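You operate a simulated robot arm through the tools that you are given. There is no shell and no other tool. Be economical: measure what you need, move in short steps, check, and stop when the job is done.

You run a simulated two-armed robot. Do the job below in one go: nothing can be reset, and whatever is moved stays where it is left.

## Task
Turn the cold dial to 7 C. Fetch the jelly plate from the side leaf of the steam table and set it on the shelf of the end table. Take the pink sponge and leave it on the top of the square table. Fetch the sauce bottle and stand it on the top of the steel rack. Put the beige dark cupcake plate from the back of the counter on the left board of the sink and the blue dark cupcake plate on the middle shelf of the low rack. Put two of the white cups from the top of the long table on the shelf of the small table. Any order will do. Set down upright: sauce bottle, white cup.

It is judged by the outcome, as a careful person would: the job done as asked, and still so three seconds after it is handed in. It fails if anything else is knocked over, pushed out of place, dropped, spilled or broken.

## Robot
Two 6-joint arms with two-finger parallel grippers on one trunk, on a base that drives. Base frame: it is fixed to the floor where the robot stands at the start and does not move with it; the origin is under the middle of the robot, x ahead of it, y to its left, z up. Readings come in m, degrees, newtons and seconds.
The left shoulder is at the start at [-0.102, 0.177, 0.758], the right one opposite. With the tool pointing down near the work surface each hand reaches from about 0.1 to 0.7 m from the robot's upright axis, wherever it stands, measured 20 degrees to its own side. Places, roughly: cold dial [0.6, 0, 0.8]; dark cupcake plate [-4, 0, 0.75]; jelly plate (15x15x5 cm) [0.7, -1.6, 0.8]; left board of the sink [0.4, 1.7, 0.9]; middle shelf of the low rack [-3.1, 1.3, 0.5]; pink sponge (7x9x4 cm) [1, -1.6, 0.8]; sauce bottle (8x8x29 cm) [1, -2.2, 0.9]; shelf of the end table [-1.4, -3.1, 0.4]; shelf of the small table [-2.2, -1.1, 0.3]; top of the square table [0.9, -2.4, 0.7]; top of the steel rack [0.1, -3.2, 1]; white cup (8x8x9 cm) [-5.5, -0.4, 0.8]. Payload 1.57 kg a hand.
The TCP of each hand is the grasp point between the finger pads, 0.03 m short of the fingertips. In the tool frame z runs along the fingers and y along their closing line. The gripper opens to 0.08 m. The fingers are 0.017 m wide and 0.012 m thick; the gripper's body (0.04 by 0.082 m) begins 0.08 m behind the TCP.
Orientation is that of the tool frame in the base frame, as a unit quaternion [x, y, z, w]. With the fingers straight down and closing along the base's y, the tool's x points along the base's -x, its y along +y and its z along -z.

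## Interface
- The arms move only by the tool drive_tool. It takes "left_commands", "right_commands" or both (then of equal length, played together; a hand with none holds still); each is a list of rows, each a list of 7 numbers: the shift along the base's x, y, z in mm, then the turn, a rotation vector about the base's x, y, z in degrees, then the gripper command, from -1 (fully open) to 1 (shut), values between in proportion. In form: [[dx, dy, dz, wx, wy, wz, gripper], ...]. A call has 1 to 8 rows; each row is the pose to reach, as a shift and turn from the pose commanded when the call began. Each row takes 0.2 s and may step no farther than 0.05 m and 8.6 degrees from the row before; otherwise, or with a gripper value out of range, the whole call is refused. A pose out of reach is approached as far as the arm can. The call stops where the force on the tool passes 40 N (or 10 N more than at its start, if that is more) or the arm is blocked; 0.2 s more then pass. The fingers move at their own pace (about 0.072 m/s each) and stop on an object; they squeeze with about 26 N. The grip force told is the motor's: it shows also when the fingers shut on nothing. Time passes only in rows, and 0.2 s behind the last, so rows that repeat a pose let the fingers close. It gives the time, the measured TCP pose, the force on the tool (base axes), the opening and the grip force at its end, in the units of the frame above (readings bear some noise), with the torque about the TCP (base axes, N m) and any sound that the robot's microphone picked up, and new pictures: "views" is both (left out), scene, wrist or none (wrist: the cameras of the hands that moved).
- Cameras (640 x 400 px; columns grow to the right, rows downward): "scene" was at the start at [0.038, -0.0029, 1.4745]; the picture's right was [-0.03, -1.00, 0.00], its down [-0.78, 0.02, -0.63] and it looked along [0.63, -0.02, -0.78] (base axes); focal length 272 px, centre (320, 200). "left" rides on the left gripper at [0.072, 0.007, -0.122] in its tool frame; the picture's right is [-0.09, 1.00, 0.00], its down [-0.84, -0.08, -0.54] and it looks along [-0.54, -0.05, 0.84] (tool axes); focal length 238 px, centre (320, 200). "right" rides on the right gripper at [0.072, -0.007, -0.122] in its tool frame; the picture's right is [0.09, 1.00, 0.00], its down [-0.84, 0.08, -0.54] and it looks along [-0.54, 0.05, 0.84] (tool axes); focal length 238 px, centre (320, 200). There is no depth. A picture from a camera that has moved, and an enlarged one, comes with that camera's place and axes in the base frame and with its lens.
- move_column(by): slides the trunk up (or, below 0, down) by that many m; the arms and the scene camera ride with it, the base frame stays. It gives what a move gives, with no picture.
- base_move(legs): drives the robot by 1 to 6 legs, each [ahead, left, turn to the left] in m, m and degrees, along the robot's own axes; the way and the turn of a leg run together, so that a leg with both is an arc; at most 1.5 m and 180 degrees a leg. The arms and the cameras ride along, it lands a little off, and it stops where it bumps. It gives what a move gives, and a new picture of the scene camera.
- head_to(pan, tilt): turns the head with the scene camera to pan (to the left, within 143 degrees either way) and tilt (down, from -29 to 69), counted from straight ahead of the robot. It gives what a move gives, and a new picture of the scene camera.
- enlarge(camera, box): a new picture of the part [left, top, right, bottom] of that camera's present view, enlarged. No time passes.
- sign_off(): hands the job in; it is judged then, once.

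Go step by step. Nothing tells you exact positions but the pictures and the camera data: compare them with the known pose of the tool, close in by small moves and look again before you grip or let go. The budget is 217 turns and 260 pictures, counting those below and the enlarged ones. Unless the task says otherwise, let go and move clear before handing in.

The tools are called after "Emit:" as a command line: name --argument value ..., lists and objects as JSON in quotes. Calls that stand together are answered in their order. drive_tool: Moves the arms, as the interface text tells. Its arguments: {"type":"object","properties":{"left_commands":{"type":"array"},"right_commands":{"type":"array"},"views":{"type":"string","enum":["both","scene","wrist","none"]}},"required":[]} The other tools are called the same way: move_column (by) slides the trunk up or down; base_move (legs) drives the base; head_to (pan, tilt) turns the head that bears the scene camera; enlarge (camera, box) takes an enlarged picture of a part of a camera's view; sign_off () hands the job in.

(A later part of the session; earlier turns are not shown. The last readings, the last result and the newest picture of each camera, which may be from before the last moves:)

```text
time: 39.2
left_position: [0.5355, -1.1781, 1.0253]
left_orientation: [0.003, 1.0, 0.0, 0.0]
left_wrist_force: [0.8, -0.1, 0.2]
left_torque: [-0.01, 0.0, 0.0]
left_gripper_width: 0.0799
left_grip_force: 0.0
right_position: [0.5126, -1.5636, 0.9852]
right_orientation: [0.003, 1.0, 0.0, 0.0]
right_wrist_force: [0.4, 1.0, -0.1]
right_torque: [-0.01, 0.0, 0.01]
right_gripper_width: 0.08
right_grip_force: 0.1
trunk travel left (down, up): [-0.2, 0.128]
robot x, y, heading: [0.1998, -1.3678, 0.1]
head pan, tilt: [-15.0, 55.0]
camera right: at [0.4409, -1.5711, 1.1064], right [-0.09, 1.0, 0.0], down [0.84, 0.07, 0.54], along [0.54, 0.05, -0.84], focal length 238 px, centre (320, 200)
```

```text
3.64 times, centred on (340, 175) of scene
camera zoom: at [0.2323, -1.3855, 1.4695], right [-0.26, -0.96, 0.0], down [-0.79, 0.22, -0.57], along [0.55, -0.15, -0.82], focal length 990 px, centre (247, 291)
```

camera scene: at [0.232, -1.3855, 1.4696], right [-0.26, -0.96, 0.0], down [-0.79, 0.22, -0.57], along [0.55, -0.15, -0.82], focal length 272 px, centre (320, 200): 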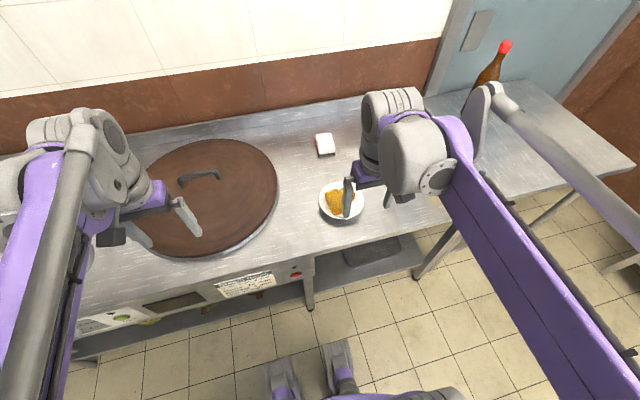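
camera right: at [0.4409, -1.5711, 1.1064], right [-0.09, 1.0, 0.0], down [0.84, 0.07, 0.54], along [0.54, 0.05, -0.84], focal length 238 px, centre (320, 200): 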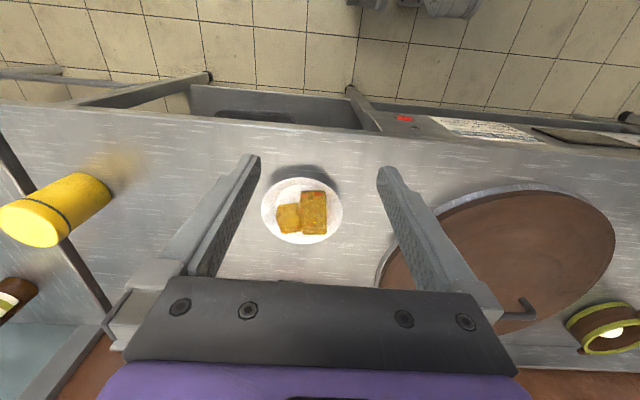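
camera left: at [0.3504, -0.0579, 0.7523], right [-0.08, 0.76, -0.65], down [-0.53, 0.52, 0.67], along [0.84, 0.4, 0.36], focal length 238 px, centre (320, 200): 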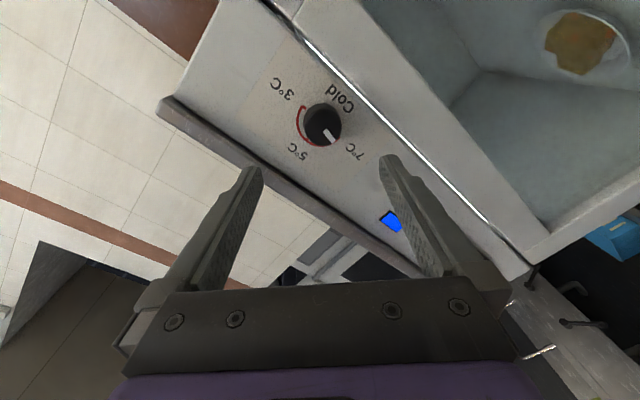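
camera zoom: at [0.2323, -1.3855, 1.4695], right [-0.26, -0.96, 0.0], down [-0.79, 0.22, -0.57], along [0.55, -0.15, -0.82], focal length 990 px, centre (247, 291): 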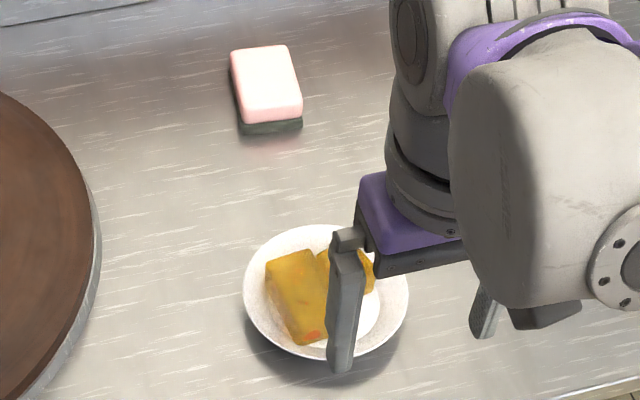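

The sponge is a two-layer pink one and the jelly plate is a shallow white bowl with jelly cubes. I'll close in 0.08 m and bring the right hand over the sponge.

Emit:
base_move --legs '[[0.08, 0, 0]]'

Emit:
drive_tool --right_commands '[[45, -5, 0, 0, 0, 0, -1], [90, -10, 0, 0, 0, 0, -1], [135, -15, 0, 0, 0, 0, -1], [180, -20, 0, 0, 0, 0, -1], [225, -25, 0, 0, 0, 0, -1], [250, -25, -30, 0, 0, 0, -1]]'

```text
time: 40.3
left_position: [0.6148, -1.1788, 1.0251]
left_orientation: [0.002, 1.0, 0.0, -0.001]
left_wrist_force: [0.3, -0.3, 0.2]
left_torque: [-0.02, 0.05, -0.04]
left_gripper_width: 0.08
left_grip_force: 0.1
right_position: [0.5907, -1.5637, 0.9849]
right_orientation: [0.002, 1.0, 0.0, 0.0]
right_wrist_force: [0.0, 0.4, -0.2]
right_torque: [0.04, 0.0, 0.01]
right_gripper_width: 0.0799
right_grip_force: 0.0
trunk travel left (down, up): [-0.2, 0.128]
robot x, y, heading: [0.2761, -1.3692, -0.2]
head pan, tilt: [-15.0, 55.0]
camera scene: at [0.3115, -1.3857, 1.4695], right [-0.26, -0.96, 0.0], down [-0.79, 0.21, -0.57], along [0.55, -0.15, -0.82], focal length 272 px, centre (320, 200)
```

scene: 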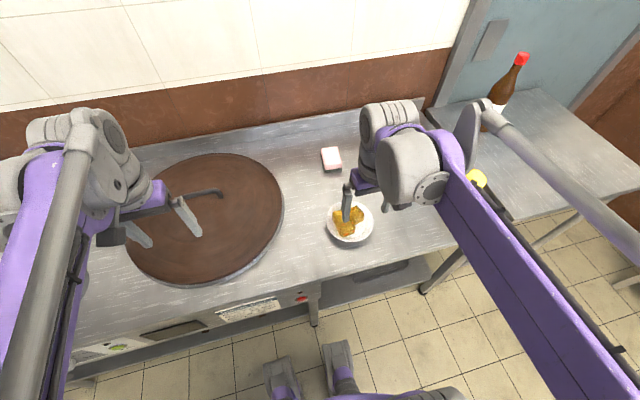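

```text
time: 41.7
left_position: [0.6135, -1.1783, 1.0259]
left_orientation: [0.002, 1.0, 0.0, -0.001]
left_wrist_force: [-0.3, -0.7, 0.2]
left_torque: [-0.02, 0.03, -0.04]
left_gripper_width: 0.0798
left_grip_force: 0.1
right_position: [0.8406, -1.5892, 0.9545]
right_orientation: [0.002, 1.0, 0.0, 0.0]
right_wrist_force: [0.1, -0.5, -0.9]
right_torque: [0.03, 0.04, 0.02]
right_gripper_width: 0.08
right_grip_force: 0.0
trunk travel left (down, up): [-0.2, 0.128]
robot x, y, heading: [0.2807, -1.366, -0.3]
head pan, tilt: [-15.0, 55.0]
camera scene: at [0.3113, -1.3858, 1.4695], right [-0.26, -0.96, 0.0], down [-0.79, 0.21, -0.57], along [0.55, -0.15, -0.82], focal length 272 px, centre (320, 200)
camera right: at [0.7695, -1.5963, 1.0763], right [-0.09, 1.0, 0.0], down [0.84, 0.07, 0.54], along [0.54, 0.05, -0.84], focal length 238 px, centre (320, 200)
```

scene: 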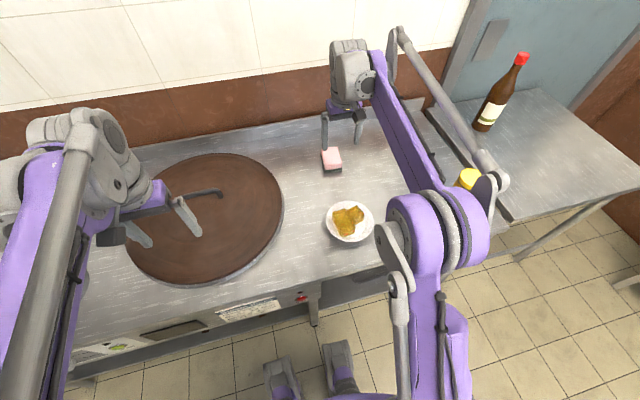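
right: 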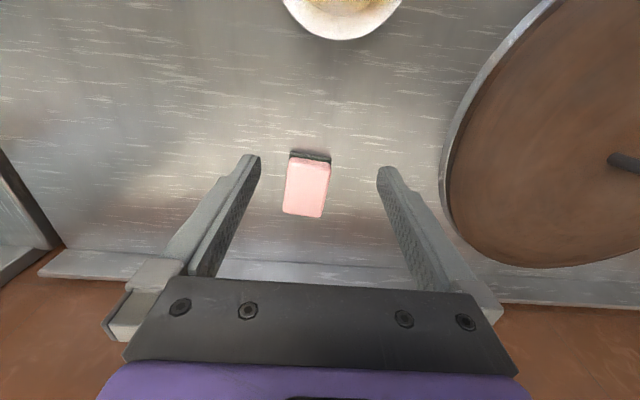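

By triangulation the sponge top is about [0.95, -1.60, 0.765], aligned with the axes. Moving above it and down in part.

Emit:
drive_tool --right_commands '[[45, -5, 0, 0, 0, 0, -1], [90, -8, 0, 0, 0, 0, -1], [110, -10, -40, 0, 0, 0, -1], [110, -12, -80, 0, 0, 0, -1], [110, -12, -110, 0, 0, 0, -1]]'

```text
time: 42.9
left_position: [0.6136, -1.1783, 1.0271]
left_orientation: [0.001, 1.0, -0.001, 0.0]
left_wrist_force: [0.1, 0.2, 0.3]
left_torque: [-0.03, -0.01, -0.02]
left_gripper_width: 0.0801
left_grip_force: 0.1
right_position: [0.9326, -1.5996, 0.8613]
right_orientation: [0.001, 1.0, 0.0, 0.0]
right_wrist_force: [0.2, -0.2, -0.1]
right_torque: [0.02, 0.0, 0.0]
right_gripper_width: 0.0799
right_grip_force: 0.1
right hand out of reach, approached as far as the arm can: row 2, 3, 4, 5
trunk travel left (down, up): [-0.2, 0.128]
robot x, y, heading: [0.2788, -1.3662, -0.3]
head pan, tilt: [-15.0, 55.0]
camera scene: at [0.3098, -1.3855, 1.4696], right [-0.26, -0.96, 0.0], down [-0.79, 0.21, -0.57], along [0.55, -0.15, -0.82], focal length 272 px, centre (320, 200)
camera right: at [0.8612, -1.6062, 0.9826], right [-0.09, 1.0, 0.0], down [0.84, 0.07, 0.54], along [0.54, 0.05, -0.84], focal length 238 px, centre (320, 200)
```

scene: 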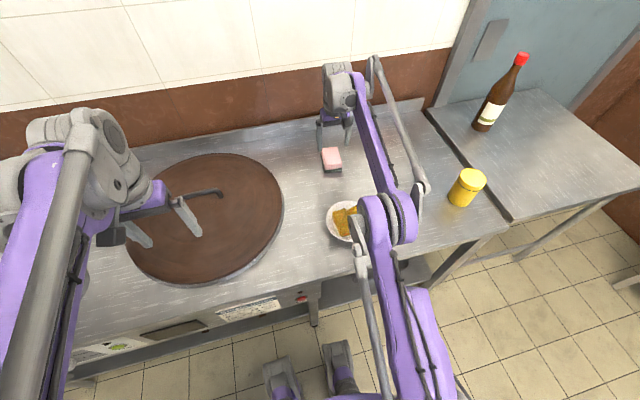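
right: 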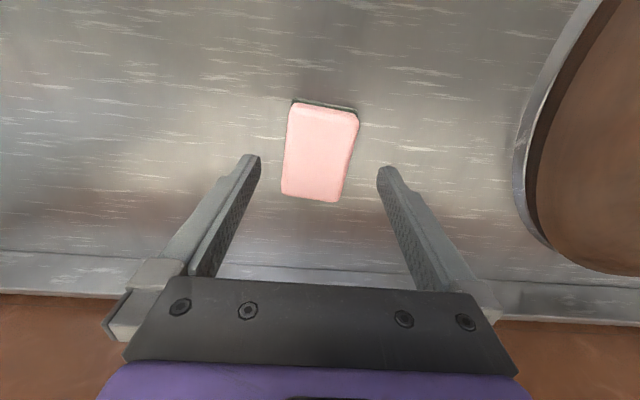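

Lined up with the sponge (TCP 1.5 cm off along its length, which is fine). Lowering with a 4° turn and then gripping.

Emit:
drive_tool --right_commands '[[5, 0, -30, 0, 0, -4, -1], [8, 0, -60, 0, 0, -4, -1], [10, 0, -85, 0, 0, -4, -1], [10, 0, -93, 0, 0, -4, -1]]'

```text
time: 43.9
left_position: [0.6122, -1.1789, 1.027]
left_orientation: [0.002, 1.0, 0.0, 0.001]
left_wrist_force: [0.6, 0.8, 1.0]
left_torque: [-0.02, 0.0, -0.01]
left_gripper_width: 0.0801
left_grip_force: 0.0
right_position: [0.9441, -1.6011, 0.7694]
right_orientation: [0.038, 0.999, 0.001, 0.003]
right_wrist_force: [15.9, -5.5, 34.0]
right_torque: [0.65, -0.25, -0.2]
right_gripper_width: 0.0795
right_grip_force: 0.1
trunk travel left (down, up): [-0.2, 0.128]
robot x, y, heading: [0.2772, -1.3621, -0.3]
head pan, tilt: [-15.0, 55.0]
camera scene: at [0.3086, -1.3852, 1.47], right [-0.26, -0.96, 0.0], down [-0.79, 0.21, -0.57], along [0.55, -0.15, -0.82], focal length 272 px, centre (320, 200)
camera right: at [0.8702, -1.6022, 0.8912], right [-0.02, 1.0, 0.0], down [0.84, 0.01, 0.55], along [0.55, 0.01, -0.84], focal length 238 px, centre (320, 200)
```

scene: 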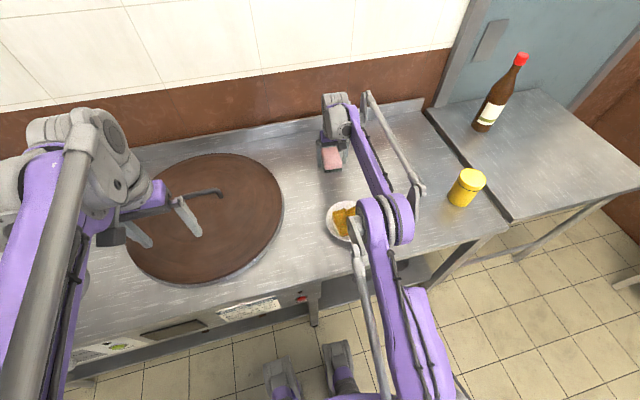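
right: 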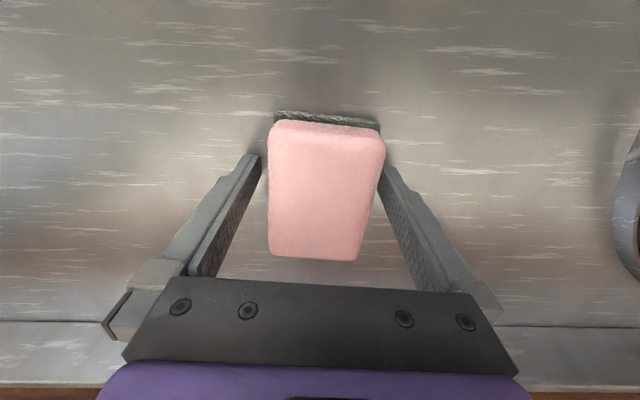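

The tips touched down. Raising 5 mm and closing.

Emit:
drive_tool --right_commands '[[0, 2, 5, 0, 0, 0, -1], [0, 2, 5, 0, 0, 0, 0.3], [0, 2, 5, 0, 0, 0, 0.8], [0, 2, 5, 0, 0, 0, 0.8]]' --views "none"

Emit:
drive_tool --right_commands '[[0, 0, 40, 0, 0, 0, 0.8], [0, 0, 80, 0, 0, 0, 0.8], [-20, 0, 120, 0, 0, 0, 0.8], [-60, 0, 140, 0, 0, 0, 0.8]]'

```text
time: 44.9
left_position: [0.6131, -1.1794, 1.027]
left_orientation: [0.001, 1.0, 0.0, -0.001]
left_wrist_force: [-0.9, 0.1, 1.0]
left_torque: [-0.01, 0.0, 0.0]
left_gripper_width: 0.08
left_grip_force: 0.1
right_position: [0.9414, -1.5981, 0.7709]
right_orientation: [0.037, 0.999, 0.0, 0.0]
right_wrist_force: [-0.7, 0.2, -0.6]
right_torque: [-0.01, -0.02, 0.02]
right_gripper_width: 0.0634
right_grip_force: 26.0
trunk travel left (down, up): [-0.2, 0.128]
robot x, y, heading: [0.2825, -1.3666, -0.4]
head pan, tilt: [-15.0, 55.0]
```

```text
time: 45.9
left_position: [0.6129, -1.1779, 1.0261]
left_orientation: [0.002, 1.0, 0.0, 0.0]
left_wrist_force: [0.3, -1.2, 1.0]
left_torque: [-0.04, -0.01, -0.03]
left_gripper_width: 0.08
left_grip_force: 0.0
right_position: [0.88, -1.5998, 0.9109]
right_orientation: [0.037, 0.999, 0.0, 0.0]
right_wrist_force: [0.6, -0.2, 0.1]
right_torque: [-0.02, -0.01, -0.02]
right_gripper_width: 0.0079
right_grip_force: 0.1
right hand out of reach, approached as far as the arm can: row 2
trunk travel left (down, up): [-0.2, 0.128]
robot x, y, heading: [0.2797, -1.3666, -0.1]
head pan, tilt: [-15.0, 55.0]
camera scene: at [0.3089, -1.3856, 1.4696], right [-0.26, -0.96, 0.0], down [-0.79, 0.21, -0.57], along [0.55, -0.15, -0.82], focal length 272 px, centre (320, 200)
camera right: at [0.8086, -1.6017, 1.0337], right [-0.02, 1.0, 0.0], down [0.84, 0.02, 0.54], along [0.54, 0.01, -0.84], focal length 238 px, centre (320, 200)
```

scene: 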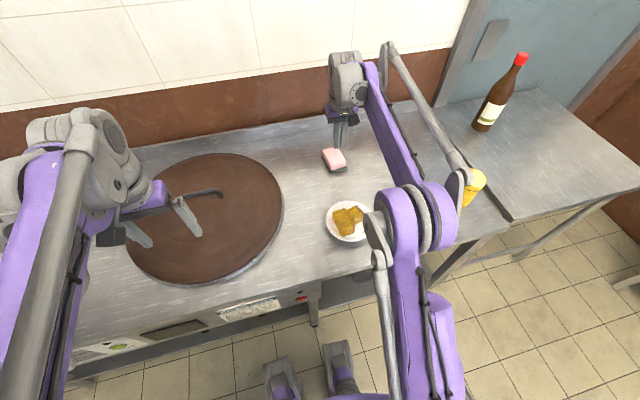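
right: 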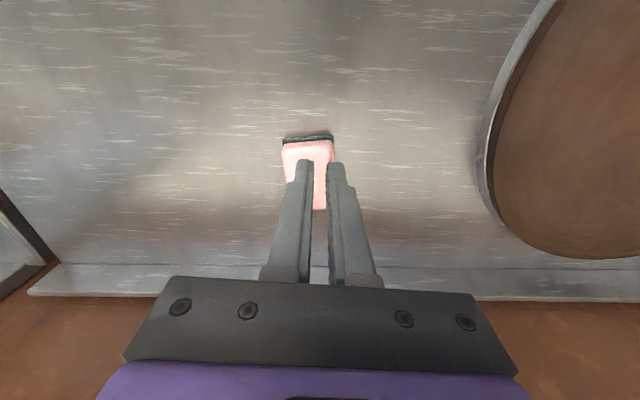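

The sponge slipped out; the grip was too high, probably one tip rested on its wider base. Opening and re-aiming with a better view.

Emit:
drive_tool --right_commands '[[20, 0, -20, 0, 0, 0, -1], [45, 0, -60, 0, 0, 0, -1], [58, 0, -90, 0, 0, 0, -1], [58, 0, -90, 0, 0, 0, -1]]' --views "none"

Emit:
enlarge --camera "right" --box '[220, 80, 420, 280]'

```text
time: 46.9
left_position: [0.6133, -1.1776, 1.0263]
left_orientation: [0.002, 1.0, 0.0, 0.0]
left_wrist_force: [0.1, -0.2, -0.1]
left_torque: [-0.03, -0.04, 0.01]
left_gripper_width: 0.0799
left_grip_force: 0.0
right_position: [0.9408, -1.5999, 0.8204]
right_orientation: [0.036, 0.999, 0.0, 0.0]
right_wrist_force: [0.5, -0.6, 0.2]
right_torque: [-0.01, -0.02, 0.01]
right_gripper_width: 0.0801
right_grip_force: 0.2
trunk travel left (down, up): [-0.2, 0.128]
robot x, y, heading: [0.2786, -1.3676, -0.0]
head pan, tilt: [-15.0, 55.0]
```

```text
2.00 times, centred on (320, 180) of right
camera zoom: at [0.868, -1.6007, 0.942], right [-0.02, 1.0, 0.0], down [0.84, 0.02, 0.54], along [0.54, 0.01, -0.84], focal length 477 px, centre (320, 240)
```

zoom: 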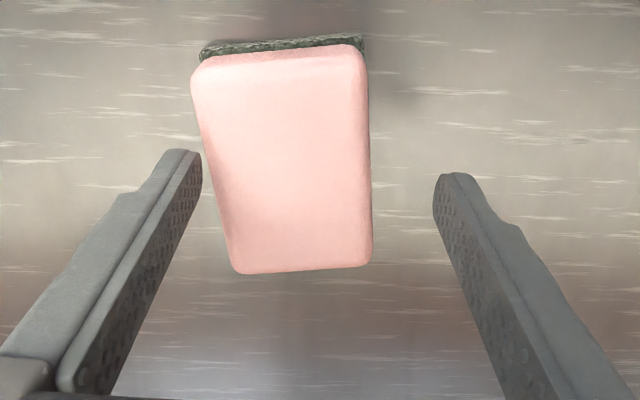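

The sponge is now turned about +5°, centred near [0.951, -1.611]. Realigning (+9° from now), descending and closing fully.

Emit:
drive_tool --right_commands '[[5, -6, 0, 0, 0, 5, -1], [10, -11, 0, 0, 0, 9, -1], [10, -11, -30, 0, 0, 9, -1], [10, -11, -50, 0, 0, 9, -1], [10, -11, -58, 0, 0, 9, -1]]' --views "wrist"

```text
time: 48.1
left_position: [0.6135, -1.1771, 1.0256]
left_orientation: [0.001, 1.0, 0.001, 0.0]
left_wrist_force: [-0.1, 0.9, -0.1]
left_torque: [-0.01, -0.01, 0.01]
left_gripper_width: 0.0801
left_grip_force: 0.1
right_position: [0.9501, -1.609, 0.7709]
right_orientation: [-0.041, 0.999, 0.001, 0.002]
right_wrist_force: [-4.9, 0.6, 16.2]
right_torque: [0.03, 0.26, -0.08]
right_gripper_width: 0.0792
right_grip_force: 0.1
right hand out of reach, approached as far as the arm can: row 2
trunk travel left (down, up): [-0.2, 0.128]
robot x, y, heading: [0.2786, -1.3631, -0.2]
head pan, tilt: [-15.0, 55.0]
stopped in row 5 (right hand): the force on the tool passed its limit at 52 N (the readings are from after the stop); the commanded pose is now the measured one
camera right: at [0.8785, -1.6225, 0.8913], right [-0.17, 0.98, 0.0], down [0.83, 0.15, 0.55], along [0.54, 0.09, -0.84], focal length 238 px, centre (320, 200)
```

right: 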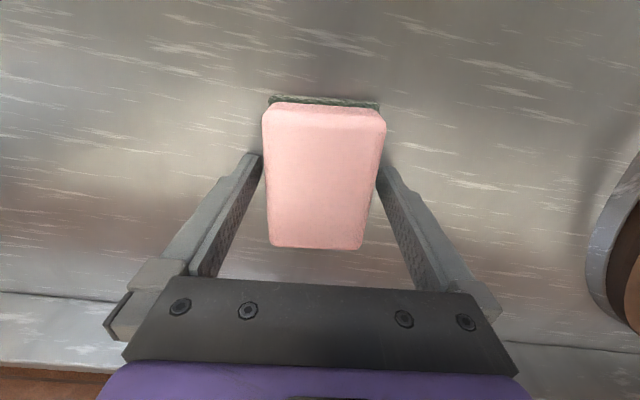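

Contact is even, so that is the table (≈0.74). Raising 2 mm and closing fully.

Emit:
drive_tool --right_commands '[[0, 0, 2, 0, 0, 0, -1], [0, 0, 2, 0, 0, 0, 1], [0, 0, 2, 0, 0, 0, 1], [0, 0, 2, 0, 0, 0, 1], [0, 0, 2, 0, 0, 0, 1]]' --views "wrist"

```text
time: 49.3
left_position: [0.6141, -1.178, 1.0262]
left_orientation: [0.002, 1.0, 0.0, 0.0]
left_wrist_force: [0.0, 0.6, -0.1]
left_torque: [-0.02, -0.03, -0.01]
left_gripper_width: 0.0802
left_grip_force: 0.1
right_position: [0.9516, -1.6099, 0.7693]
right_orientation: [-0.042, 0.999, 0.0, 0.005]
right_wrist_force: [3.4, 3.6, 7.9]
right_torque: [0.19, -0.06, -0.03]
right_gripper_width: 0.0632
right_grip_force: 26.0
trunk travel left (down, up): [-0.2, 0.128]
robot x, y, heading: [0.2797, -1.3716, -0.0]
head pan, tilt: [-15.0, 55.0]
camera right: at [0.8796, -1.6224, 0.8912], right [-0.17, 0.98, 0.0], down [0.82, 0.15, 0.55], along [0.54, 0.09, -0.84], focal length 238 px, centre (320, 200)
```

right: 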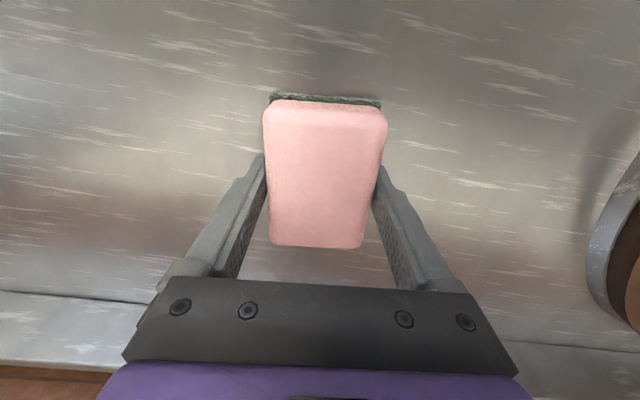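

Gripped at 63 mm with full command. Lifting slowly and checking.

Emit:
drive_tool --right_commands '[[0, 0, 10, 0, 0, 0, 1], [-2, 0, 25, 0, 0, 0, 1], [-5, 0, 45, 0, 0, 0, 1], [-20, 0, 70, 0, 0, 0, 1]]' --views "wrist"

```text
time: 50.3
left_position: [0.6133, -1.1776, 1.0255]
left_orientation: [0.002, 1.0, -0.001, 0.0]
left_wrist_force: [-0.1, 0.0, -0.5]
left_torque: [-0.04, 0.01, 0.02]
left_gripper_width: 0.0801
left_grip_force: 0.0
right_position: [0.9322, -1.6098, 0.839]
right_orientation: [-0.04, 0.999, 0.0, 0.002]
right_wrist_force: [1.0, 0.7, 0.1]
right_torque: [0.01, -0.03, 0.01]
right_gripper_width: 0.0632
right_grip_force: 25.9
trunk travel left (down, up): [-0.2, 0.128]
robot x, y, heading: [0.2807, -1.3636, 0.0]
head pan, tilt: [-15.0, 55.0]
camera right: at [0.86, -1.6225, 0.9602], right [-0.17, 0.98, 0.0], down [0.82, 0.15, 0.55], along [0.54, 0.09, -0.84], focal length 238 px, centre (320, 200)
```

right: 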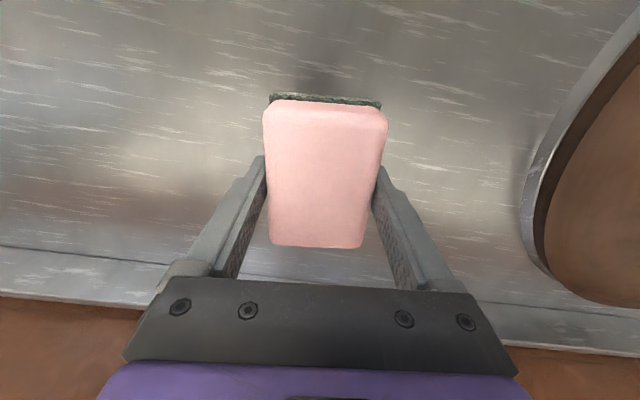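

Sponge is held. Raising and drawing it in, then I'll sidestep to the square table.

Emit:
drive_tool --right_commands '[[-40, 0, 30, 0, 0, 0, 1], [-80, 0, 60, 0, 0, 0, 1], [-120, 0, 90, 0, 0, 0, 1], [-160, 0, 120, 0, 0, 0, 1], [-200, 0, 150, 0, 0, 0, 1], [-240, 0, 170, 0, 0, 0, 1], [-285, 0, 180, 0, 0, 0, 1]]' --views "none"

Emit:
base_move --legs '[[-0.12, 0, 0], [0, -0.8, 0]]'

Emit:
head_to --pan -20 --tilt 45

```text
time: 51.9
left_position: [0.613, -1.1786, 1.0262]
left_orientation: [0.002, 1.0, 0.0, 0.0]
left_wrist_force: [0.8, 0.3, 0.7]
left_torque: [-0.03, -0.02, -0.02]
left_gripper_width: 0.0798
left_grip_force: 0.1
right_position: [0.6473, -1.6103, 1.0208]
right_orientation: [-0.041, 0.999, 0.0, 0.003]
right_wrist_force: [0.1, 0.4, -0.2]
right_torque: [0.02, -0.02, 0.02]
right_gripper_width: 0.0634
right_grip_force: 26.5
trunk travel left (down, up): [-0.2, 0.128]
robot x, y, heading: [0.277, -1.368, -0.1]
head pan, tilt: [-15.0, 55.0]
```

```text
time: 60.2
left_position: [0.4907, -1.9819, 1.0269]
left_orientation: [0.002, 1.0, -0.001, 0.0]
left_wrist_force: [0.1, 0.2, -0.4]
left_torque: [0.01, -0.01, -0.01]
left_gripper_width: 0.0799
left_grip_force: 0.2
right_position: [0.5251, -2.4147, 1.0209]
right_orientation: [-0.04, 0.999, 0.0, 0.003]
right_wrist_force: [-0.6, -0.8, -0.6]
right_torque: [0.0, 0.02, 0.02]
right_gripper_width: 0.063
right_grip_force: 26.6
trunk travel left (down, up): [-0.2, 0.128]
robot x, y, heading: [0.1552, -2.1704, -0.2]
head pan, tilt: [-15.0, 55.0]
camera scene: at [0.1878, -2.1901, 1.4696], right [-0.26, -0.96, 0.0], down [-0.79, 0.21, -0.57], along [0.55, -0.15, -0.82], focal length 272 px, centre (320, 200)
```

scene: 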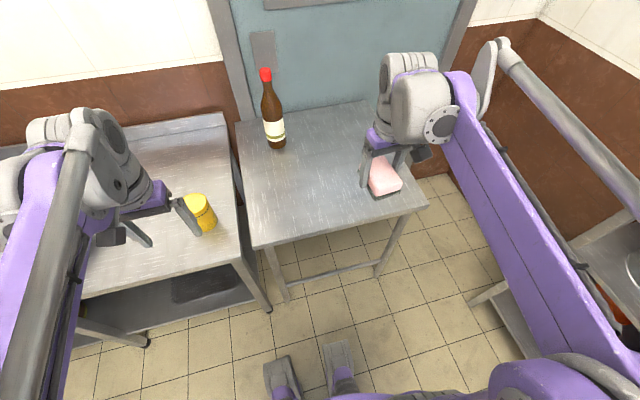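

```text
time: 60.9
left_position: [0.4906, -1.9823, 1.0266]
left_orientation: [0.001, 1.0, -0.001, 0.0]
left_wrist_force: [-0.3, 0.2, -1.0]
left_torque: [-0.03, -0.02, 0.01]
left_gripper_width: 0.0798
left_grip_force: 0.0
right_position: [0.5258, -2.4152, 1.0203]
right_orientation: [-0.041, 0.999, 0.0, 0.002]
right_wrist_force: [-1.2, 0.2, 0.2]
right_torque: [-0.04, -0.02, -0.01]
right_gripper_width: 0.0631
right_grip_force: 26.0
trunk travel left (down, up): [-0.2, 0.128]
robot x, y, heading: [0.1553, -2.1706, -0.2]
head pan, tilt: [-20.0, 45.0]
camera scene: at [0.1945, -2.1992, 1.4829], right [-0.34, -0.94, 0.0], down [-0.66, 0.24, -0.71], along [0.66, -0.24, -0.71], focal length 272 px, centre (320, 200)
```

scene: 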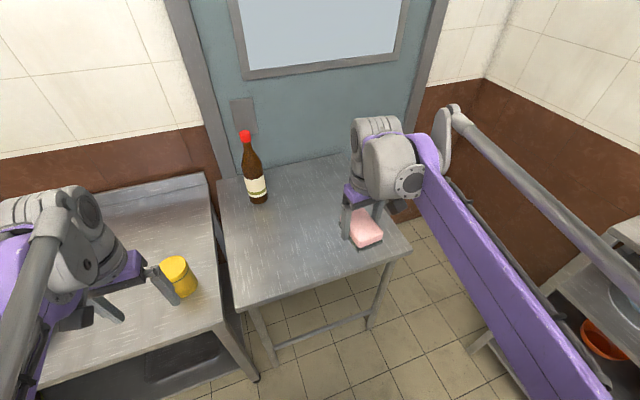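

The square table spans about x 0.575–1.15, y -2.1 to -2.67. Moving the sponge over it at [0.78, -2.42] and lowering.

Emit:
drive_tool --right_commands '[[50, 0, 0, 0, 0, 0, 1], [100, 0, 0, 0, 0, 0, 1], [150, 0, 0, 0, 0, 0, 1], [200, 0, -20, 0, 0, 0, 1], [240, 0, -50, 0, 0, 0, 1], [240, 0, -100, 0, 0, 0, 1], [240, 0, -150, 0, 0, 0, 1], [240, 0, -190, 0, 0, 0, 1]]' --views "scene"

```text
refused: row 4 steps farther than a row can; nothing moved
```

Emit:
drive_tool --right_commands '[[48, 0, 0, 0, 0, 0, 1], [96, 0, 0, 0, 0, 0, 1], [144, 0, 0, 0, 0, 0, 1], [190, 0, -15, 0, 0, 0, 1], [230, 0, -40, 0, 0, 0, 1], [240, 0, -85, 0, 0, 0, 1], [240, 0, -133, 0, 0, 0, 1], [240, 0, -180, 0, 0, 0, 1]]' --views "both"

```text
time: 62.7
left_position: [0.4919, -1.982, 1.0246]
left_orientation: [0.002, 1.0, 0.002, 0.0]
left_wrist_force: [-0.1, -0.2, -0.7]
left_torque: [0.01, -0.02, -0.03]
left_gripper_width: 0.08
left_grip_force: 0.0
right_position: [0.7646, -2.4134, 0.8394]
right_orientation: [-0.041, 0.999, 0.0, 0.002]
right_wrist_force: [-0.3, -0.5, 0.5]
right_torque: [0.01, -0.01, -0.01]
right_gripper_width: 0.0633
right_grip_force: 26.0
trunk travel left (down, up): [-0.2, 0.128]
robot x, y, heading: [0.1523, -2.1687, -0.3]
head pan, tilt: [-20.0, 45.0]
camera scene: at [0.195, -2.1994, 1.483], right [-0.35, -0.94, 0.0], down [-0.66, 0.24, -0.71], along [0.66, -0.24, -0.71], focal length 272 px, centre (320, 200)
camera right: at [0.6925, -2.4265, 0.9614], right [-0.17, 0.98, 0.0], down [0.82, 0.15, 0.55], along [0.54, 0.09, -0.84], focal length 238 px, centre (320, 200)
```

scene: 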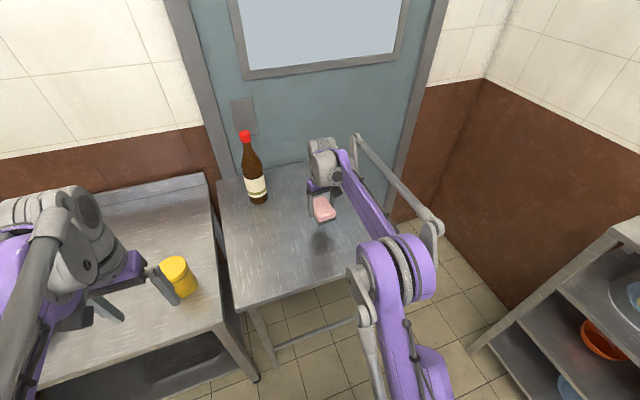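
right: 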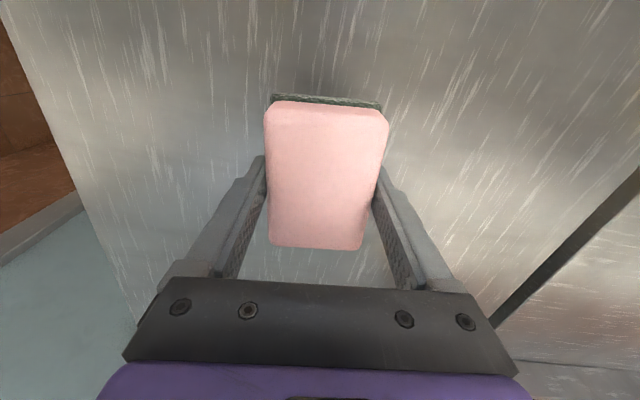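

The sponge is over the table. Lowering gently to contact.

Emit:
drive_tool --right_commands '[[0, 0, -25, 0, 0, 0, 1], [0, 0, -45, 0, 0, 0, 1], [0, 0, -58, 0, 0, 0, 1], [0, 0, -65, 0, 0, 0, 1], [0, 0, -71, 0, 0, 0, 1], [0, 0, -77, 0, 0, 0, 1], [0, 0, -83, 0, 0, 0, 1], [0, 0, -89, 0, 0, 0, 1]]' --views "wrist"

```text
time: 64.1
left_position: [0.4898, -1.9815, 1.0266]
left_orientation: [0.002, 1.0, 0.0, 0.0]
left_wrist_force: [0.9, 0.3, -0.7]
left_torque: [0.03, -0.02, -0.01]
left_gripper_width: 0.08
left_grip_force: 0.0
right_position: [0.7645, -2.4164, 0.7706]
right_orientation: [-0.041, 0.999, 0.0, 0.004]
right_wrist_force: [-4.5, 0.3, 19.9]
right_torque: [0.28, 0.33, 0.0]
right_gripper_width: 0.0633
right_grip_force: 26.1
trunk travel left (down, up): [-0.2, 0.128]
robot x, y, heading: [0.157, -2.1697, -0.3]
head pan, tilt: [-20.0, 45.0]
stopped in row 7 (right hand): the force on the tool passed its limit at 52 N (the readings are from after the stop); the commanded pose is now the measured one
camera right: at [0.6929, -2.4286, 0.891], right [-0.17, 0.98, 0.0], down [0.82, 0.15, 0.55], along [0.54, 0.09, -0.84], focal length 238 px, centre (320, 200)
```

right: 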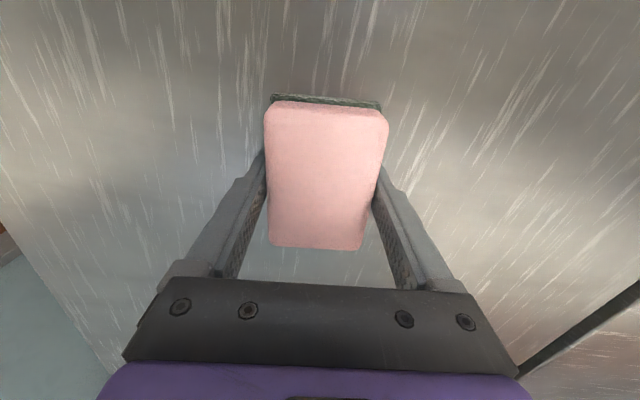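

Sponge rests on the square table. Releasing and lifting.

Emit:
drive_tool --right_commands '[[0, 0, 0, 0, 0, 0, 0.2], [0, 0, 0, 0, 0, 0, -1], [0, 0, 0, 0, 0, 0, -1], [0, 0, 30, 0, 0, 0, -1], [0, 0, 75, 0, 0, 0, -1], [-20, 0, 120, 0, 0, 0, -1], [-60, -5, 145, 0, 0, 0, -1]]' --views "both"

```text
time: 65.7
left_position: [0.4897, -1.9822, 1.0256]
left_orientation: [0.001, 1.0, 0.0, 0.0]
left_wrist_force: [-1.1, -0.1, 0.2]
left_torque: [0.0, -0.03, 0.02]
left_gripper_width: 0.0802
left_grip_force: 0.1
right_position: [0.7041, -2.4225, 0.9119]
right_orientation: [-0.041, 0.999, 0.0, 0.005]
right_wrist_force: [-0.6, 0.5, 0.1]
right_torque: [0.02, -0.01, -0.01]
right_gripper_width: 0.0799
right_grip_force: 0.0
trunk travel left (down, up): [-0.2, 0.128]
robot x, y, heading: [0.1567, -2.1755, -0.0]
head pan, tilt: [-20.0, 45.0]
camera scene: at [0.1928, -2.1992, 1.483], right [-0.35, -0.94, 0.0], down [-0.66, 0.24, -0.71], along [0.66, -0.24, -0.71], focal length 272 px, centre (320, 200)
camera right: at [0.6318, -2.4354, 1.0321], right [-0.17, 0.98, 0.0], down [0.82, 0.15, 0.55], along [0.54, 0.09, -0.83], focal length 238 px, centre (320, 200)
```

scene: 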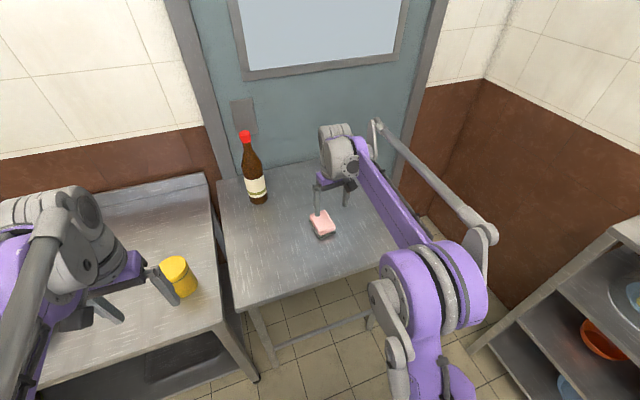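
right: 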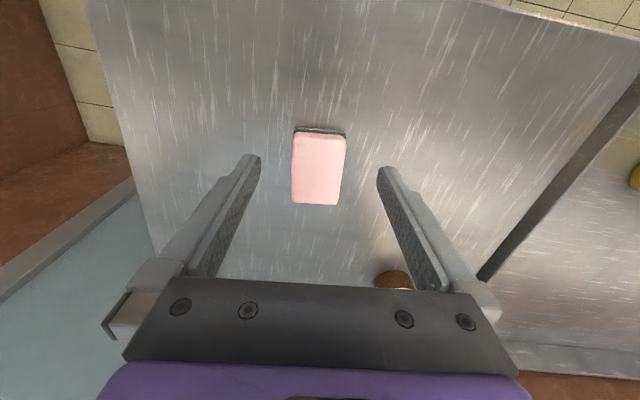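

Sponge is placed. Bottle is at about [0.985, -2.233], neck around z 0.965. I'll tip the right hand to horizontal, clear of things.

Emit:
drive_tool --right_commands '[[-15, 10, 10, 0.35, -8.4, -0.35, -1], [-30, 20, 20, 0.7, -16.8, -0.7, -1], [-45, 30, 30, 1.05, -25.2, -1.05, -1], [-60, 40, 40, 1.4, -33.6, -1.4, -1], [-75, 50, 50, 1.7, -42, -1.7, -1], [-90, 60, 55, 2.1, -50.4, -2.1, -1], [-100, 70, 55, 2.4, -58.8, -2.4, -1], [-100, 80, 55, 2.8, -67.2, -2.8, -1]]' --views "none"

Emit:
base_move --legs '[[0.15, 0, 0]]'

```text
time: 67.5
left_position: [0.4908, -1.9821, 1.0256]
left_orientation: [0.002, 1.0, 0.0, -0.001]
left_wrist_force: [0.1, -0.4, -0.1]
left_torque: [-0.03, 0.01, -0.01]
left_gripper_width: 0.0799
left_grip_force: 0.1
right_position: [0.6078, -2.3411, 0.9679]
right_orientation: [-0.011, 0.829, 0.001, 0.559]
right_wrist_force: [0.2, 0.3, 0.1]
right_torque: [0.0, 0.0, 0.01]
right_gripper_width: 0.0799
right_grip_force: 0.1
trunk travel left (down, up): [-0.2, 0.128]
robot x, y, heading: [0.1549, -2.1686, -0.6]
head pan, tilt: [-20.0, 45.0]
```

```text
time: 68.9
left_position: [0.6396, -1.9811, 1.027]
left_orientation: [0.0, 1.0, 0.0, -0.001]
left_wrist_force: [-0.2, -0.3, -0.9]
left_torque: [-0.05, 0.02, 0.0]
left_gripper_width: 0.08
left_grip_force: 0.2
right_position: [0.7566, -2.34, 0.9682]
right_orientation: [-0.012, 0.83, 0.001, 0.557]
right_wrist_force: [0.1, 0.2, -0.4]
right_torque: [-0.04, -0.04, -0.01]
right_gripper_width: 0.0801
right_grip_force: 0.0
trunk travel left (down, up): [-0.2, 0.128]
robot x, y, heading: [0.3021, -2.1768, -0.1]
head pan, tilt: [-20.0, 45.0]
camera scene: at [0.344, -2.1996, 1.483], right [-0.34, -0.94, 0.0], down [-0.66, 0.24, -0.71], along [0.66, -0.24, -0.71], focal length 272 px, centre (320, 200)
```

scene: 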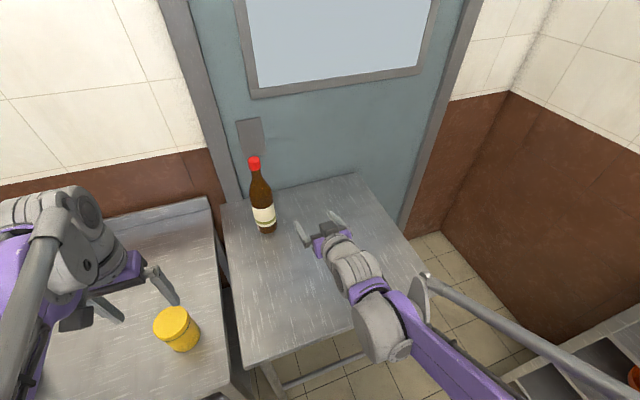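

Finishing the tilt and lining up with the bottle's neck, still short of it.

Emit:
drive_tool --right_commands '[[0, 36, 0, 0.3, -7.5, -0.3, -1], [0, 72, 0, 0.6, -15, -0.6, -1], [0, 107, 0, 0.9, -22.4, -0.9, -1], [30, 107, 0, 0.9, -22.4, -0.9, -1], [60, 107, 0, 0.9, -22.4, -0.9, -1]]'

```text
time: 70.1
left_position: [0.6402, -1.9806, 1.025]
left_orientation: [0.001, 1.0, 0.0, -0.001]
left_wrist_force: [0.7, -0.2, 0.0]
left_torque: [0.02, 0.01, 0.01]
left_gripper_width: 0.0799
left_grip_force: 0.0
right_position: [0.8183, -2.2345, 0.9664]
right_orientation: [0.0, 0.706, 0.0, 0.708]
right_wrist_force: [0.0, 0.2, -0.7]
right_torque: [0.0, -0.01, 0.03]
right_gripper_width: 0.0799
right_grip_force: 0.1
right hand out of reach, approached as far as the arm can: row 1
trunk travel left (down, up): [-0.2, 0.128]
robot x, y, heading: [0.3039, -2.171, -0.0]
head pan, tilt: [-20.0, 45.0]
camera scene: at [0.344, -2.1993, 1.483], right [-0.34, -0.94, 0.0], down [-0.66, 0.24, -0.71], along [0.66, -0.24, -0.71], focal length 272 px, centre (320, 200)
camera right: at [0.6966, -2.2412, 0.8946], right [0.0, 1.0, -0.09], down [-0.55, 0.08, 0.83], along [0.84, 0.05, 0.54], focal length 238 px, centre (320, 200)
```

scene: 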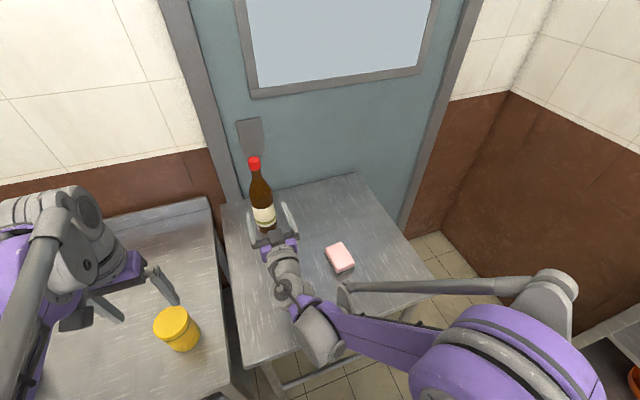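
right: 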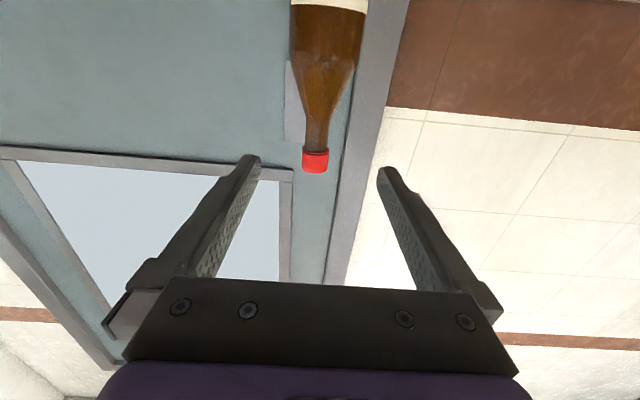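

The neck is at y ≈ -2.237, z ≈ 0.96–1.0. Advancing the open fingers around it.

Emit:
drive_tool --right_commands '[[40, -3, 12, 0, 0, 0, -1], [80, -3, 12, 0, 0, 0, -1], [120, -3, 12, 0, 0, 0, -1], [150, -3, 12, 0, 0, 0, -1], [165, -3, 12, 0, 0, 0, -1]]'

```text
time: 71.3
left_position: [0.6391, -1.9816, 1.0262]
left_orientation: [0.001, 1.0, 0.0, -0.001]
left_wrist_force: [0.1, -0.2, 0.1]
left_torque: [-0.02, 0.0, -0.01]
left_gripper_width: 0.08
left_grip_force: 0.1
right_position: [0.9808, -2.237, 0.9798]
right_orientation: [0.0, 0.706, 0.0, 0.708]
right_wrist_force: [0.1, 0.6, -0.6]
right_torque: [-0.01, -0.02, 0.0]
right_gripper_width: 0.0801
right_grip_force: 0.1
trunk travel left (down, up): [-0.2, 0.128]
robot x, y, heading: [0.3076, -2.1722, -0.3]
head pan, tilt: [-20.0, 45.0]
camera scene: at [0.3433, -2.1996, 1.483], right [-0.34, -0.94, 0.0], down [-0.66, 0.24, -0.71], along [0.66, -0.24, -0.71], focal length 272 px, centre (320, 200)
camera right: at [0.8602, -2.245, 0.9071], right [0.0, 1.0, -0.09], down [-0.54, 0.08, 0.84], along [0.84, 0.05, 0.54], focal length 238 px, centre (320, 200)
```

scene: 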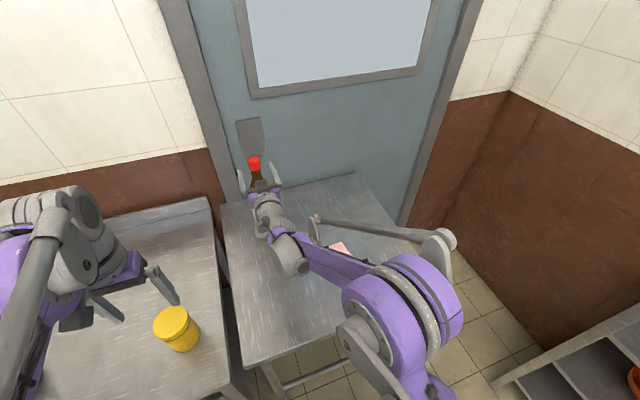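
right: 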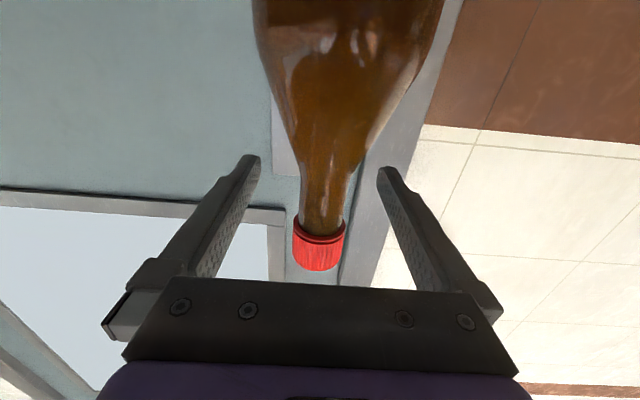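

The neck sits right between the pads. Closing and lifting a little.

Emit:
drive_tool --right_commands '[[3, 0, 0, 0, 0, 0, 0], [3, 0, 0, 0, 0, 0, 1], [3, 0, 0, 0, 0, 0, 1], [3, 0, 0, 0, 0, 0, 1], [3, 0, 20, 0, 0, 0, 1], [3, 0, 40, 0, 0, 0, 1], [-20, 0, 60, 0, 0, 0, 1], [-60, 0, 75, 0, 0, 0, 1]]'

```text
time: 73.1
left_position: [0.6385, -1.9817, 1.0257]
left_orientation: [0.0, 1.0, 0.0, 0.0]
left_wrist_force: [-0.5, -0.1, -0.2]
left_torque: [-0.01, -0.04, 0.03]
left_gripper_width: 0.0801
left_grip_force: 0.1
right_position: [0.9175, -2.2381, 1.0555]
right_orientation: [-0.001, 0.706, 0.001, 0.708]
right_wrist_force: [-0.8, 0.6, -7.3]
right_torque: [-0.01, 0.02, 0.0]
right_gripper_width: 0.0301
right_grip_force: 25.7
trunk travel left (down, up): [-0.2, 0.128]
robot x, y, heading: [0.3051, -2.1712, -0.2]
head pan, tilt: [-20.0, 45.0]
camera scene: at [0.3419, -2.1999, 1.483], right [-0.34, -0.94, 0.0], down [-0.66, 0.24, -0.71], along [0.66, -0.24, -0.71], focal length 272 px, centre (320, 200)
camera right: at [0.7965, -2.2461, 0.9825], right [0.0, 1.0, -0.09], down [-0.55, 0.08, 0.83], along [0.84, 0.05, 0.54], focal length 238 px, centre (320, 200)
```

scene: 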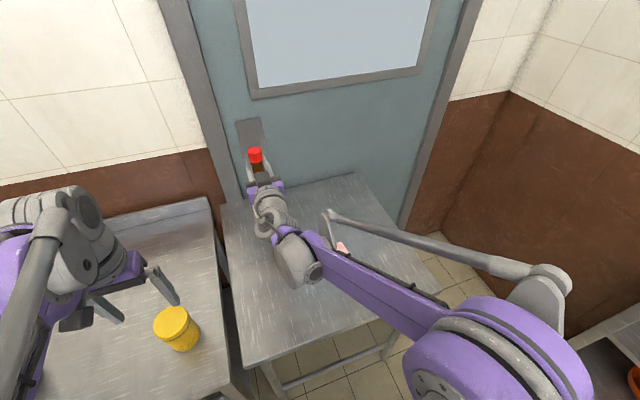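
right: 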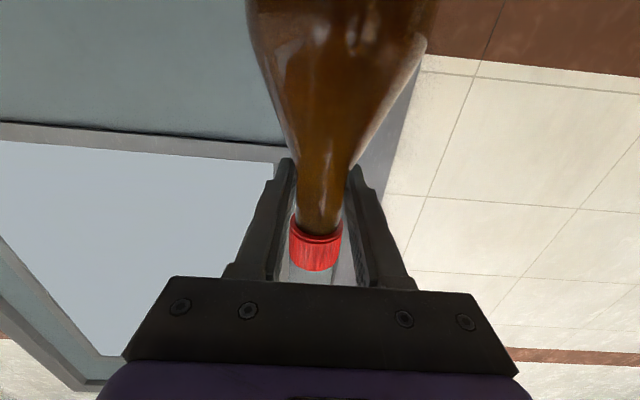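

The bottle is held upright by its neck (7 N). Drawing it back, then backing off and turning to face the steel rack.

Emit:
drive_tool --right_commands '[[-35, -10, 10, 0, 0, 0, 1], [-70, -20, 20, 0, 0, 0, 1], [-100, -40, 30, 0, 0, 0, 1], [-130, -60, 40, 0, 0, 0, 1], [-140, -80, 40, 0, 0, 0, 1]]' --views "none"

Emit:
base_move --legs '[[-0.3, 0, 0], [0, 0, -90]]'

Emit:
head_to --pan 0 --tilt 30

```text
time: 74.3
left_position: [0.6396, -1.9821, 1.0261]
left_orientation: [0.001, 1.0, 0.001, -0.001]
left_wrist_force: [0.2, 0.5, -0.2]
left_torque: [-0.04, -0.04, 0.01]
left_gripper_width: 0.08
left_grip_force: 0.0
right_position: [0.7802, -2.3163, 1.0949]
right_orientation: [-0.001, 0.706, 0.002, 0.708]
right_wrist_force: [0.1, 0.0, -7.2]
right_torque: [0.02, -0.03, 0.03]
right_gripper_width: 0.03
right_grip_force: 25.9
trunk travel left (down, up): [-0.2, 0.128]
robot x, y, heading: [0.3053, -2.1725, -0.1]
head pan, tilt: [-20.0, 45.0]
```

```text
time: 80.2
left_position: [0.1919, -2.5084, 1.0272]
left_orientation: [0.712, 0.702, 0.001, 0.0]
left_wrist_force: [-0.1, 0.4, 0.0]
left_torque: [-0.03, 0.0, -0.01]
left_gripper_width: 0.0798
left_grip_force: 0.0
right_position: [-0.1433, -2.6443, 1.0948]
right_orientation: [-0.502, -0.496, 0.504, -0.498]
right_wrist_force: [0.2, -0.9, -6.8]
right_torque: [-0.05, 0.03, 0.01]
right_gripper_width: 0.0302
right_grip_force: 26.2
trunk travel left (down, up): [-0.2, 0.128]
robot x, y, heading: [0.0085, -2.1744, -90.8]
head pan, tilt: [-20.0, 45.0]
camera scene: at [-0.0195, -2.2097, 1.483], right [-0.93, 0.36, 0.0], down [0.25, 0.66, -0.71], along [-0.25, -0.66, -0.71], focal length 272 px, centre (320, 200)
```

scene: 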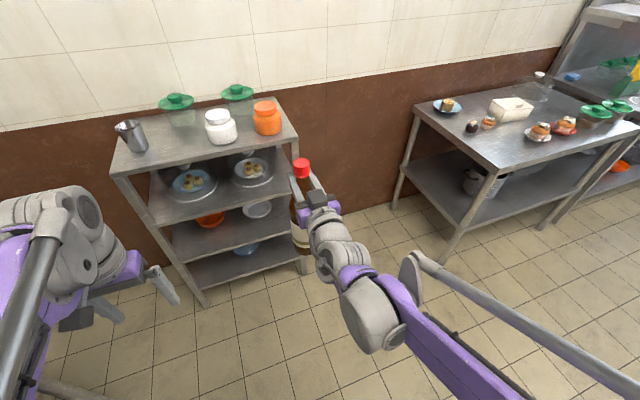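

```text
time: 81.0
left_position: [0.1928, -2.5071, 1.0262]
left_orientation: [0.712, 0.702, 0.001, 0.001]
left_wrist_force: [-0.5, 0.6, -0.4]
left_torque: [0.01, -0.03, 0.02]
left_gripper_width: 0.0802
left_grip_force: 0.1
right_position: [-0.1451, -2.6444, 1.0939]
right_orientation: [-0.502, -0.497, 0.504, -0.498]
right_wrist_force: [0.1, -0.5, -7.4]
right_torque: [-0.01, 0.01, 0.01]
right_gripper_width: 0.0301
right_grip_force: 25.7
trunk travel left (down, up): [-0.2, 0.128]
robot x, y, heading: [0.0078, -2.1708, -90.8]
head pan, tilt: [0.0, 30.0]
camera scene: at [0.008, -2.2241, 1.5055], right [-1.0, 0.01, 0.0], down [0.01, 0.5, -0.87], along [-0.01, -0.87, -0.5], focal length 272 px, centre (320, 200)
```

scene: 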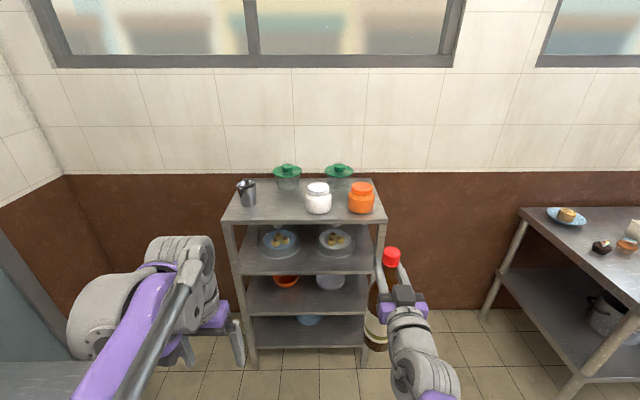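

Rack top is at z ≈ 0.95 with a free gap near [0.155, -3.13] between the steel cup and the white jar. Raising the trunk so the bottle clears, then driving to it.

Emit:
move_column --by 0.125

Emit:
drive_tool --right_commands '[[35, 0, 5, 0, 0, 0, 1], [70, 0, 10, 0, 0, 0, 1], [110, 0, 15, 0, 0, 0, 1]]' --views "none"

Emit:
base_move --legs '[[0, 0.19, 0.8], [0.22, 0, 0]]'

```text
time: 82.5
left_position: [0.1939, -2.5073, 1.1511]
left_orientation: [0.712, 0.702, 0.002, 0.0]
left_wrist_force: [0.5, 0.3, 0.4]
left_torque: [-0.03, 0.0, 0.03]
left_gripper_width: 0.08
left_grip_force: 0.0
right_position: [-0.1425, -2.6437, 1.219]
right_orientation: [-0.501, -0.497, 0.503, -0.498]
right_wrist_force: [-0.3, 0.2, -8.2]
right_torque: [-0.02, 0.01, -0.01]
right_gripper_width: 0.0303
right_grip_force: 26.3
trunk travel left (down, up): [-0.325, 0.003]
robot x, y, heading: [0.0059, -2.1698, -90.7]
head pan, tilt: [0.0, 30.0]
```

```text
time: 83.3
left_position: [0.1944, -2.509, 1.1508]
left_orientation: [0.711, 0.703, 0.001, 0.0]
left_wrist_force: [0.1, 0.2, -0.2]
left_torque: [0.01, 0.04, 0.0]
left_gripper_width: 0.08
left_grip_force: 0.0
right_position: [-0.032, -2.6464, 1.2326]
right_orientation: [-0.502, -0.497, 0.503, -0.497]
right_wrist_force: [0.2, 0.1, -8.3]
right_torque: [-0.03, -0.02, 0.02]
right_gripper_width: 0.0305
right_grip_force: 26.1
trunk travel left (down, up): [-0.325, 0.003]
robot x, y, heading: [0.0065, -2.1711, -90.9]
head pan, tilt: [0.0, 30.0]
```

```text
time: 86.9
left_position: [0.3839, -2.7256, 1.1494]
left_orientation: [0.708, 0.706, 0.001, 0.0]
left_wrist_force: [0.4, 0.6, -0.1]
left_torque: [0.0, 0.0, 0.03]
left_gripper_width: 0.0801
left_grip_force: 0.0
right_position: [0.1582, -2.8638, 1.234]
right_orientation: [-0.499, -0.499, 0.501, -0.501]
right_wrist_force: [0.7, 0.4, -7.9]
right_torque: [-0.05, -0.01, -0.02]
right_gripper_width: 0.0303
right_grip_force: 26.1
trunk travel left (down, up): [-0.325, 0.003]
robot x, y, heading: [0.1974, -2.3885, -90.3]
head pan, tilt: [0.0, 30.0]
camera scene: at [0.1961, -2.4385, 1.6348], right [-1.0, 0.0, 0.0], down [0.0, 0.5, -0.87], along [0.0, -0.87, -0.5], focal length 272 px, centre (320, 200)
```

scene: 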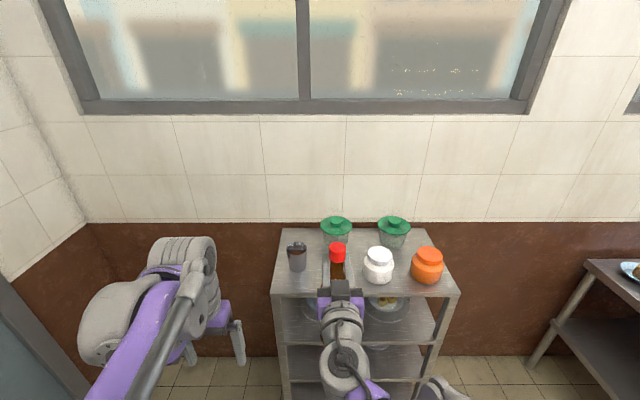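

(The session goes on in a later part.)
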